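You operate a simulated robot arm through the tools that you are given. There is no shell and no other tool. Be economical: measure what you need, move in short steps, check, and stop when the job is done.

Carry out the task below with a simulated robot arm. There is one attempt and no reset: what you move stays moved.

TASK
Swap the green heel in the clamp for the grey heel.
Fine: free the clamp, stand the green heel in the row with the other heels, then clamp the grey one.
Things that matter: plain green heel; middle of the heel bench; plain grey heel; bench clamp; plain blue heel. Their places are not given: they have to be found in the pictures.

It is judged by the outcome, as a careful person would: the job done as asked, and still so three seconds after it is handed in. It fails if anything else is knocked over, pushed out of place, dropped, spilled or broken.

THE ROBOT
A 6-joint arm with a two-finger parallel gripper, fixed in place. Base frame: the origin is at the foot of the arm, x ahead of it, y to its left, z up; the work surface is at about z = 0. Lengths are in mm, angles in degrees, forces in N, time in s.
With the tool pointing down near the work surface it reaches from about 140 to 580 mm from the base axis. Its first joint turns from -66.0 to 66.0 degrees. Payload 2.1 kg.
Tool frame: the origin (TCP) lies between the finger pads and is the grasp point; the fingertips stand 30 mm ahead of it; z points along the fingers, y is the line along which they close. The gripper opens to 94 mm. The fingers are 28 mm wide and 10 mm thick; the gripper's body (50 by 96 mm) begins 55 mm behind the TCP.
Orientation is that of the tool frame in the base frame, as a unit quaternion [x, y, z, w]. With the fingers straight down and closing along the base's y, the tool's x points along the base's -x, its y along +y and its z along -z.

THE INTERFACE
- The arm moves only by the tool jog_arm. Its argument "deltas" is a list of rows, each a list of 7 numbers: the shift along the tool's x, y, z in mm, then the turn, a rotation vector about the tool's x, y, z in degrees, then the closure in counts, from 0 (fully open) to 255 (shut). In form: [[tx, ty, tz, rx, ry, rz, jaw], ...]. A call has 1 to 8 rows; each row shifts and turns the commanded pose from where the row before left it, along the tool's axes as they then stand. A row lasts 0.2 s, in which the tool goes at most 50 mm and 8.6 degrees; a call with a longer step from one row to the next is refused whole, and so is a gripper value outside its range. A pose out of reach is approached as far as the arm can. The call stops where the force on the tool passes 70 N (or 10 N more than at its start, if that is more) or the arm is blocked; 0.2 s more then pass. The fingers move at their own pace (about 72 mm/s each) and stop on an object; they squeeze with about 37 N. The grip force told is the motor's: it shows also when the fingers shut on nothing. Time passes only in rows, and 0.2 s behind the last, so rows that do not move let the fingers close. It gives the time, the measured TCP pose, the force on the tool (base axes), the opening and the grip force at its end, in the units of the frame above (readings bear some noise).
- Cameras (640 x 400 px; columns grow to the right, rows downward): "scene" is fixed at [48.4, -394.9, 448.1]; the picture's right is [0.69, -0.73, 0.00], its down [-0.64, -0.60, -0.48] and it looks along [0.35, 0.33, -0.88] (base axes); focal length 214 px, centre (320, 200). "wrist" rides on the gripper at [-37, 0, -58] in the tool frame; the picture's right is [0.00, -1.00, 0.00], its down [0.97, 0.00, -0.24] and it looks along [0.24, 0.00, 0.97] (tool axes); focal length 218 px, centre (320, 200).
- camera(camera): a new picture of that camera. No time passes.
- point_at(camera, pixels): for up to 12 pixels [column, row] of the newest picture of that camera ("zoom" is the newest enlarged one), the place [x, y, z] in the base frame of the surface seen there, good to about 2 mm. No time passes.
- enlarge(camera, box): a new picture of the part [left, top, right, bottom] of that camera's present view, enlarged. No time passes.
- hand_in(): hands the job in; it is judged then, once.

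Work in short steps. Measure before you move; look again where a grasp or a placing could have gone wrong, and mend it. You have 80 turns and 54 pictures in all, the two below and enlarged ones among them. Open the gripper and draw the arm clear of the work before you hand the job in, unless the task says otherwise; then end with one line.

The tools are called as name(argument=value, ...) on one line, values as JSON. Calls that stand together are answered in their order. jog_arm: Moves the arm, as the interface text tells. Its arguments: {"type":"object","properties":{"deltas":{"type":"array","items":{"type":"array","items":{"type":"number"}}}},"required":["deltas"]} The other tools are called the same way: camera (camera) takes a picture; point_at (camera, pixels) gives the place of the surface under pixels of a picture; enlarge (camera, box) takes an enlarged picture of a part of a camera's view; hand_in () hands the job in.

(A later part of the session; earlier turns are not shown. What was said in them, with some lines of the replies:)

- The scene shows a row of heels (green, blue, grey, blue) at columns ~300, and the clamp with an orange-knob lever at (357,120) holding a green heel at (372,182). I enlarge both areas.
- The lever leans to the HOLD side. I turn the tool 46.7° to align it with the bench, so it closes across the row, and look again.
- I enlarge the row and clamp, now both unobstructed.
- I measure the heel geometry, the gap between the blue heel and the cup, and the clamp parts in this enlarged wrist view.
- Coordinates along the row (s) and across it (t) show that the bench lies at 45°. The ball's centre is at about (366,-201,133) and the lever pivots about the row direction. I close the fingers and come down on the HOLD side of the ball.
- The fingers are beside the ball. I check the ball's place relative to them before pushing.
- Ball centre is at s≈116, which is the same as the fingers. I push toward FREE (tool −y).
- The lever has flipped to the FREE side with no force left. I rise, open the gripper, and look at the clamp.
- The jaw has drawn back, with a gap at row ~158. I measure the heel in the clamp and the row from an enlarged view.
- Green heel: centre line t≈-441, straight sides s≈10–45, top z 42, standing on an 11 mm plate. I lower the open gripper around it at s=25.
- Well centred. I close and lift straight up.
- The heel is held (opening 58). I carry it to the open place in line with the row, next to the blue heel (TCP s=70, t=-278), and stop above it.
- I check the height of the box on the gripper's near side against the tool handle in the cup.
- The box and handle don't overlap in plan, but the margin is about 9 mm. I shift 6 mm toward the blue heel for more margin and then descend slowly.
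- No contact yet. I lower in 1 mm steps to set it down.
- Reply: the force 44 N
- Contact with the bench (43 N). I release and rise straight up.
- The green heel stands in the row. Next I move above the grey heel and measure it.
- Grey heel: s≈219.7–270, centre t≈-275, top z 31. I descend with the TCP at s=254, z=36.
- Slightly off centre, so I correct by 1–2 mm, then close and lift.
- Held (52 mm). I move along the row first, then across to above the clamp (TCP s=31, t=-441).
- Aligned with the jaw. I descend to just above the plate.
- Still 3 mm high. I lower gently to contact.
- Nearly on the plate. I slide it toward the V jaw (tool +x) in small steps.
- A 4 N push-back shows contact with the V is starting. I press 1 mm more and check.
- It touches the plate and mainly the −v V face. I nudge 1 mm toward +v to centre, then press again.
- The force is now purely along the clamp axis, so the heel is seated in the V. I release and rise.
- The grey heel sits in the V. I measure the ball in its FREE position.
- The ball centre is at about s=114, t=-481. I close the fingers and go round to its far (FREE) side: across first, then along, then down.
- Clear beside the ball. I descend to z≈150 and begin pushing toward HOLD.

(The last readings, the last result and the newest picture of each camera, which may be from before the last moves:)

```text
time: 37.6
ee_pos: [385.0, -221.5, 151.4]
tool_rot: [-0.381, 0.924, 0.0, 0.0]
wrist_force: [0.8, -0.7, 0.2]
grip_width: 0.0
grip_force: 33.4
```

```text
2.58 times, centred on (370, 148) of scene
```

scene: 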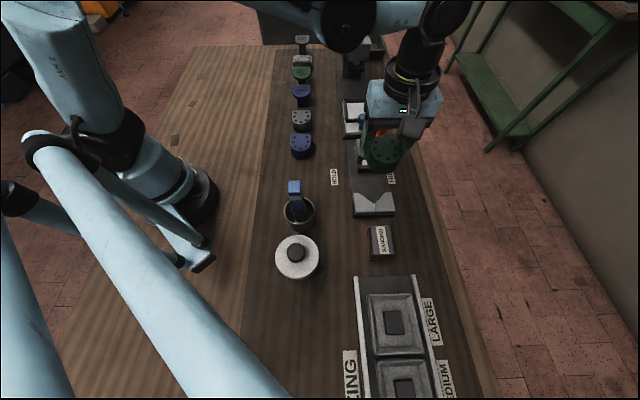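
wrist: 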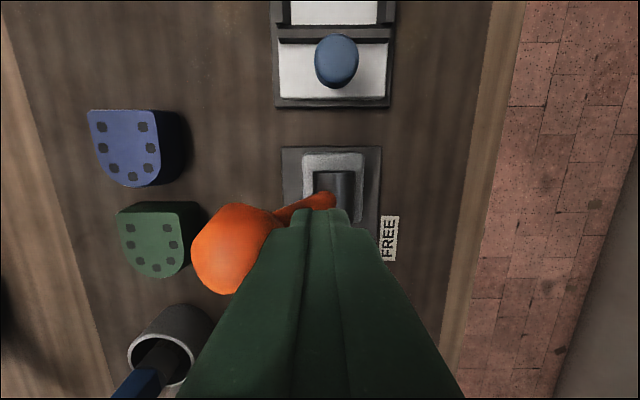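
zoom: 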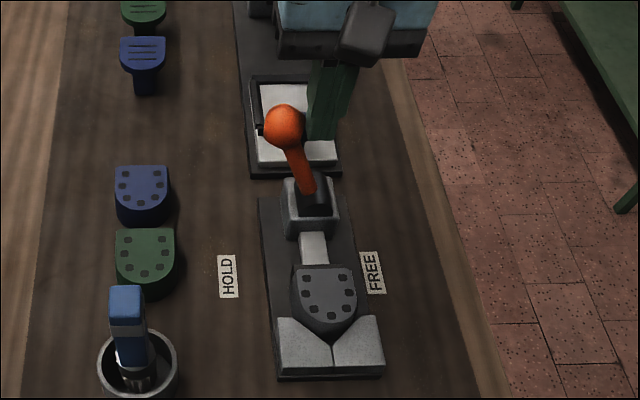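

The lever is over to HOLD and the plunger is extended. I push a few mm more to confirm it's at the stop, then rise away.

jog_arm(deltas=[[0, 2, 0, 0, 0, 0, 255], [0, 2, 0, 0, 0, 0, 255], [0, 0, 0, 0, 0, 0, 255]])

jog_arm(deltas=[[0, -6, -10, 0, 0, 0, 255], [0, 0, -40, 0, 0, 0, 255], [0, 0, -40, 0, 0, 0, 255], [0, 0, -40, 0, 0, 0, 255], [35, 0, 0, 0, 0, 0, 0], [35, 0, 0, 0, 0, 0, 0], [0, 0, 0, 0, 0, 0, 0]])

enlarge(camera="wrist", box=[270, 60, 400, 240])

camera(camera="wrist")

camera(camera="scene")

```text
time: 38.4
ee_pos: [383.6, -219.8, 153.5]
tool_rot: [-0.38, 0.925, -0.001, 0.0]
wrist_force: [3.7, -2.5, -1.8]
grip_width: 0.0
grip_force: 33.2
```

```text
time: 40.0
ee_pos: [338.5, -271.3, 282.1]
tool_rot: [-0.381, 0.925, 0.0, 0.0]
wrist_force: [0.8, -0.6, 0.3]
grip_width: 94.0
grip_force: 0.1
```

```text
2.22 times, centred on (335, 150) of wrist
```

zoom: 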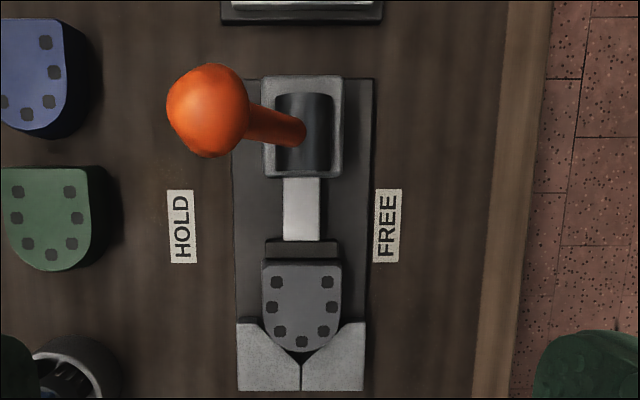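

```text
11 pictures are left
```

wrist: 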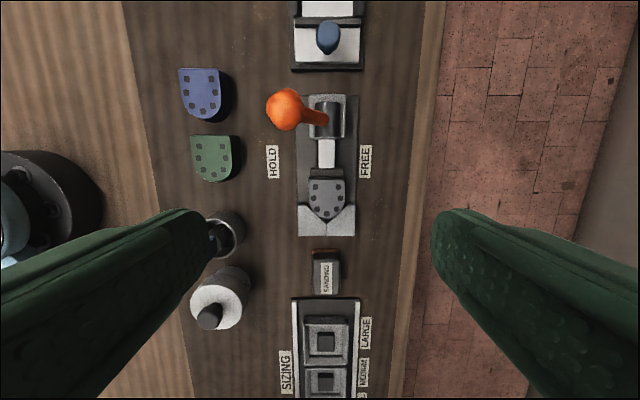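

```text
10 pictures are left
```

scene: 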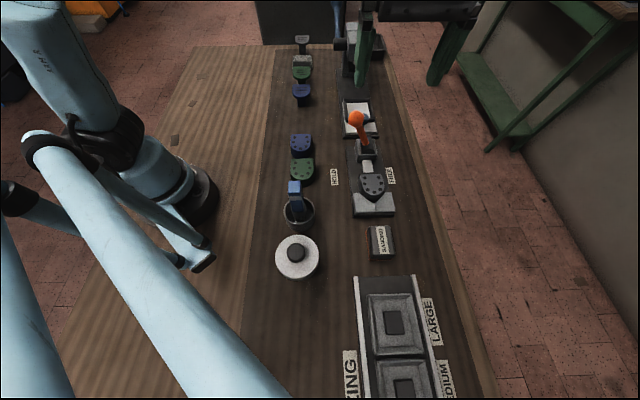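

The grey heel is clamped with the lever at HOLD (ball at (356,118) in the scene, as it was at the start). The green heel stands in the row, nothing else has moved, and the arm is open and clear.

hand_in()

```text
The job is handed in.
```

The swap is done and handed in: the grey heel is in the clamp with the lever at HOLD, and the green heel stands in the row next to the blue one.
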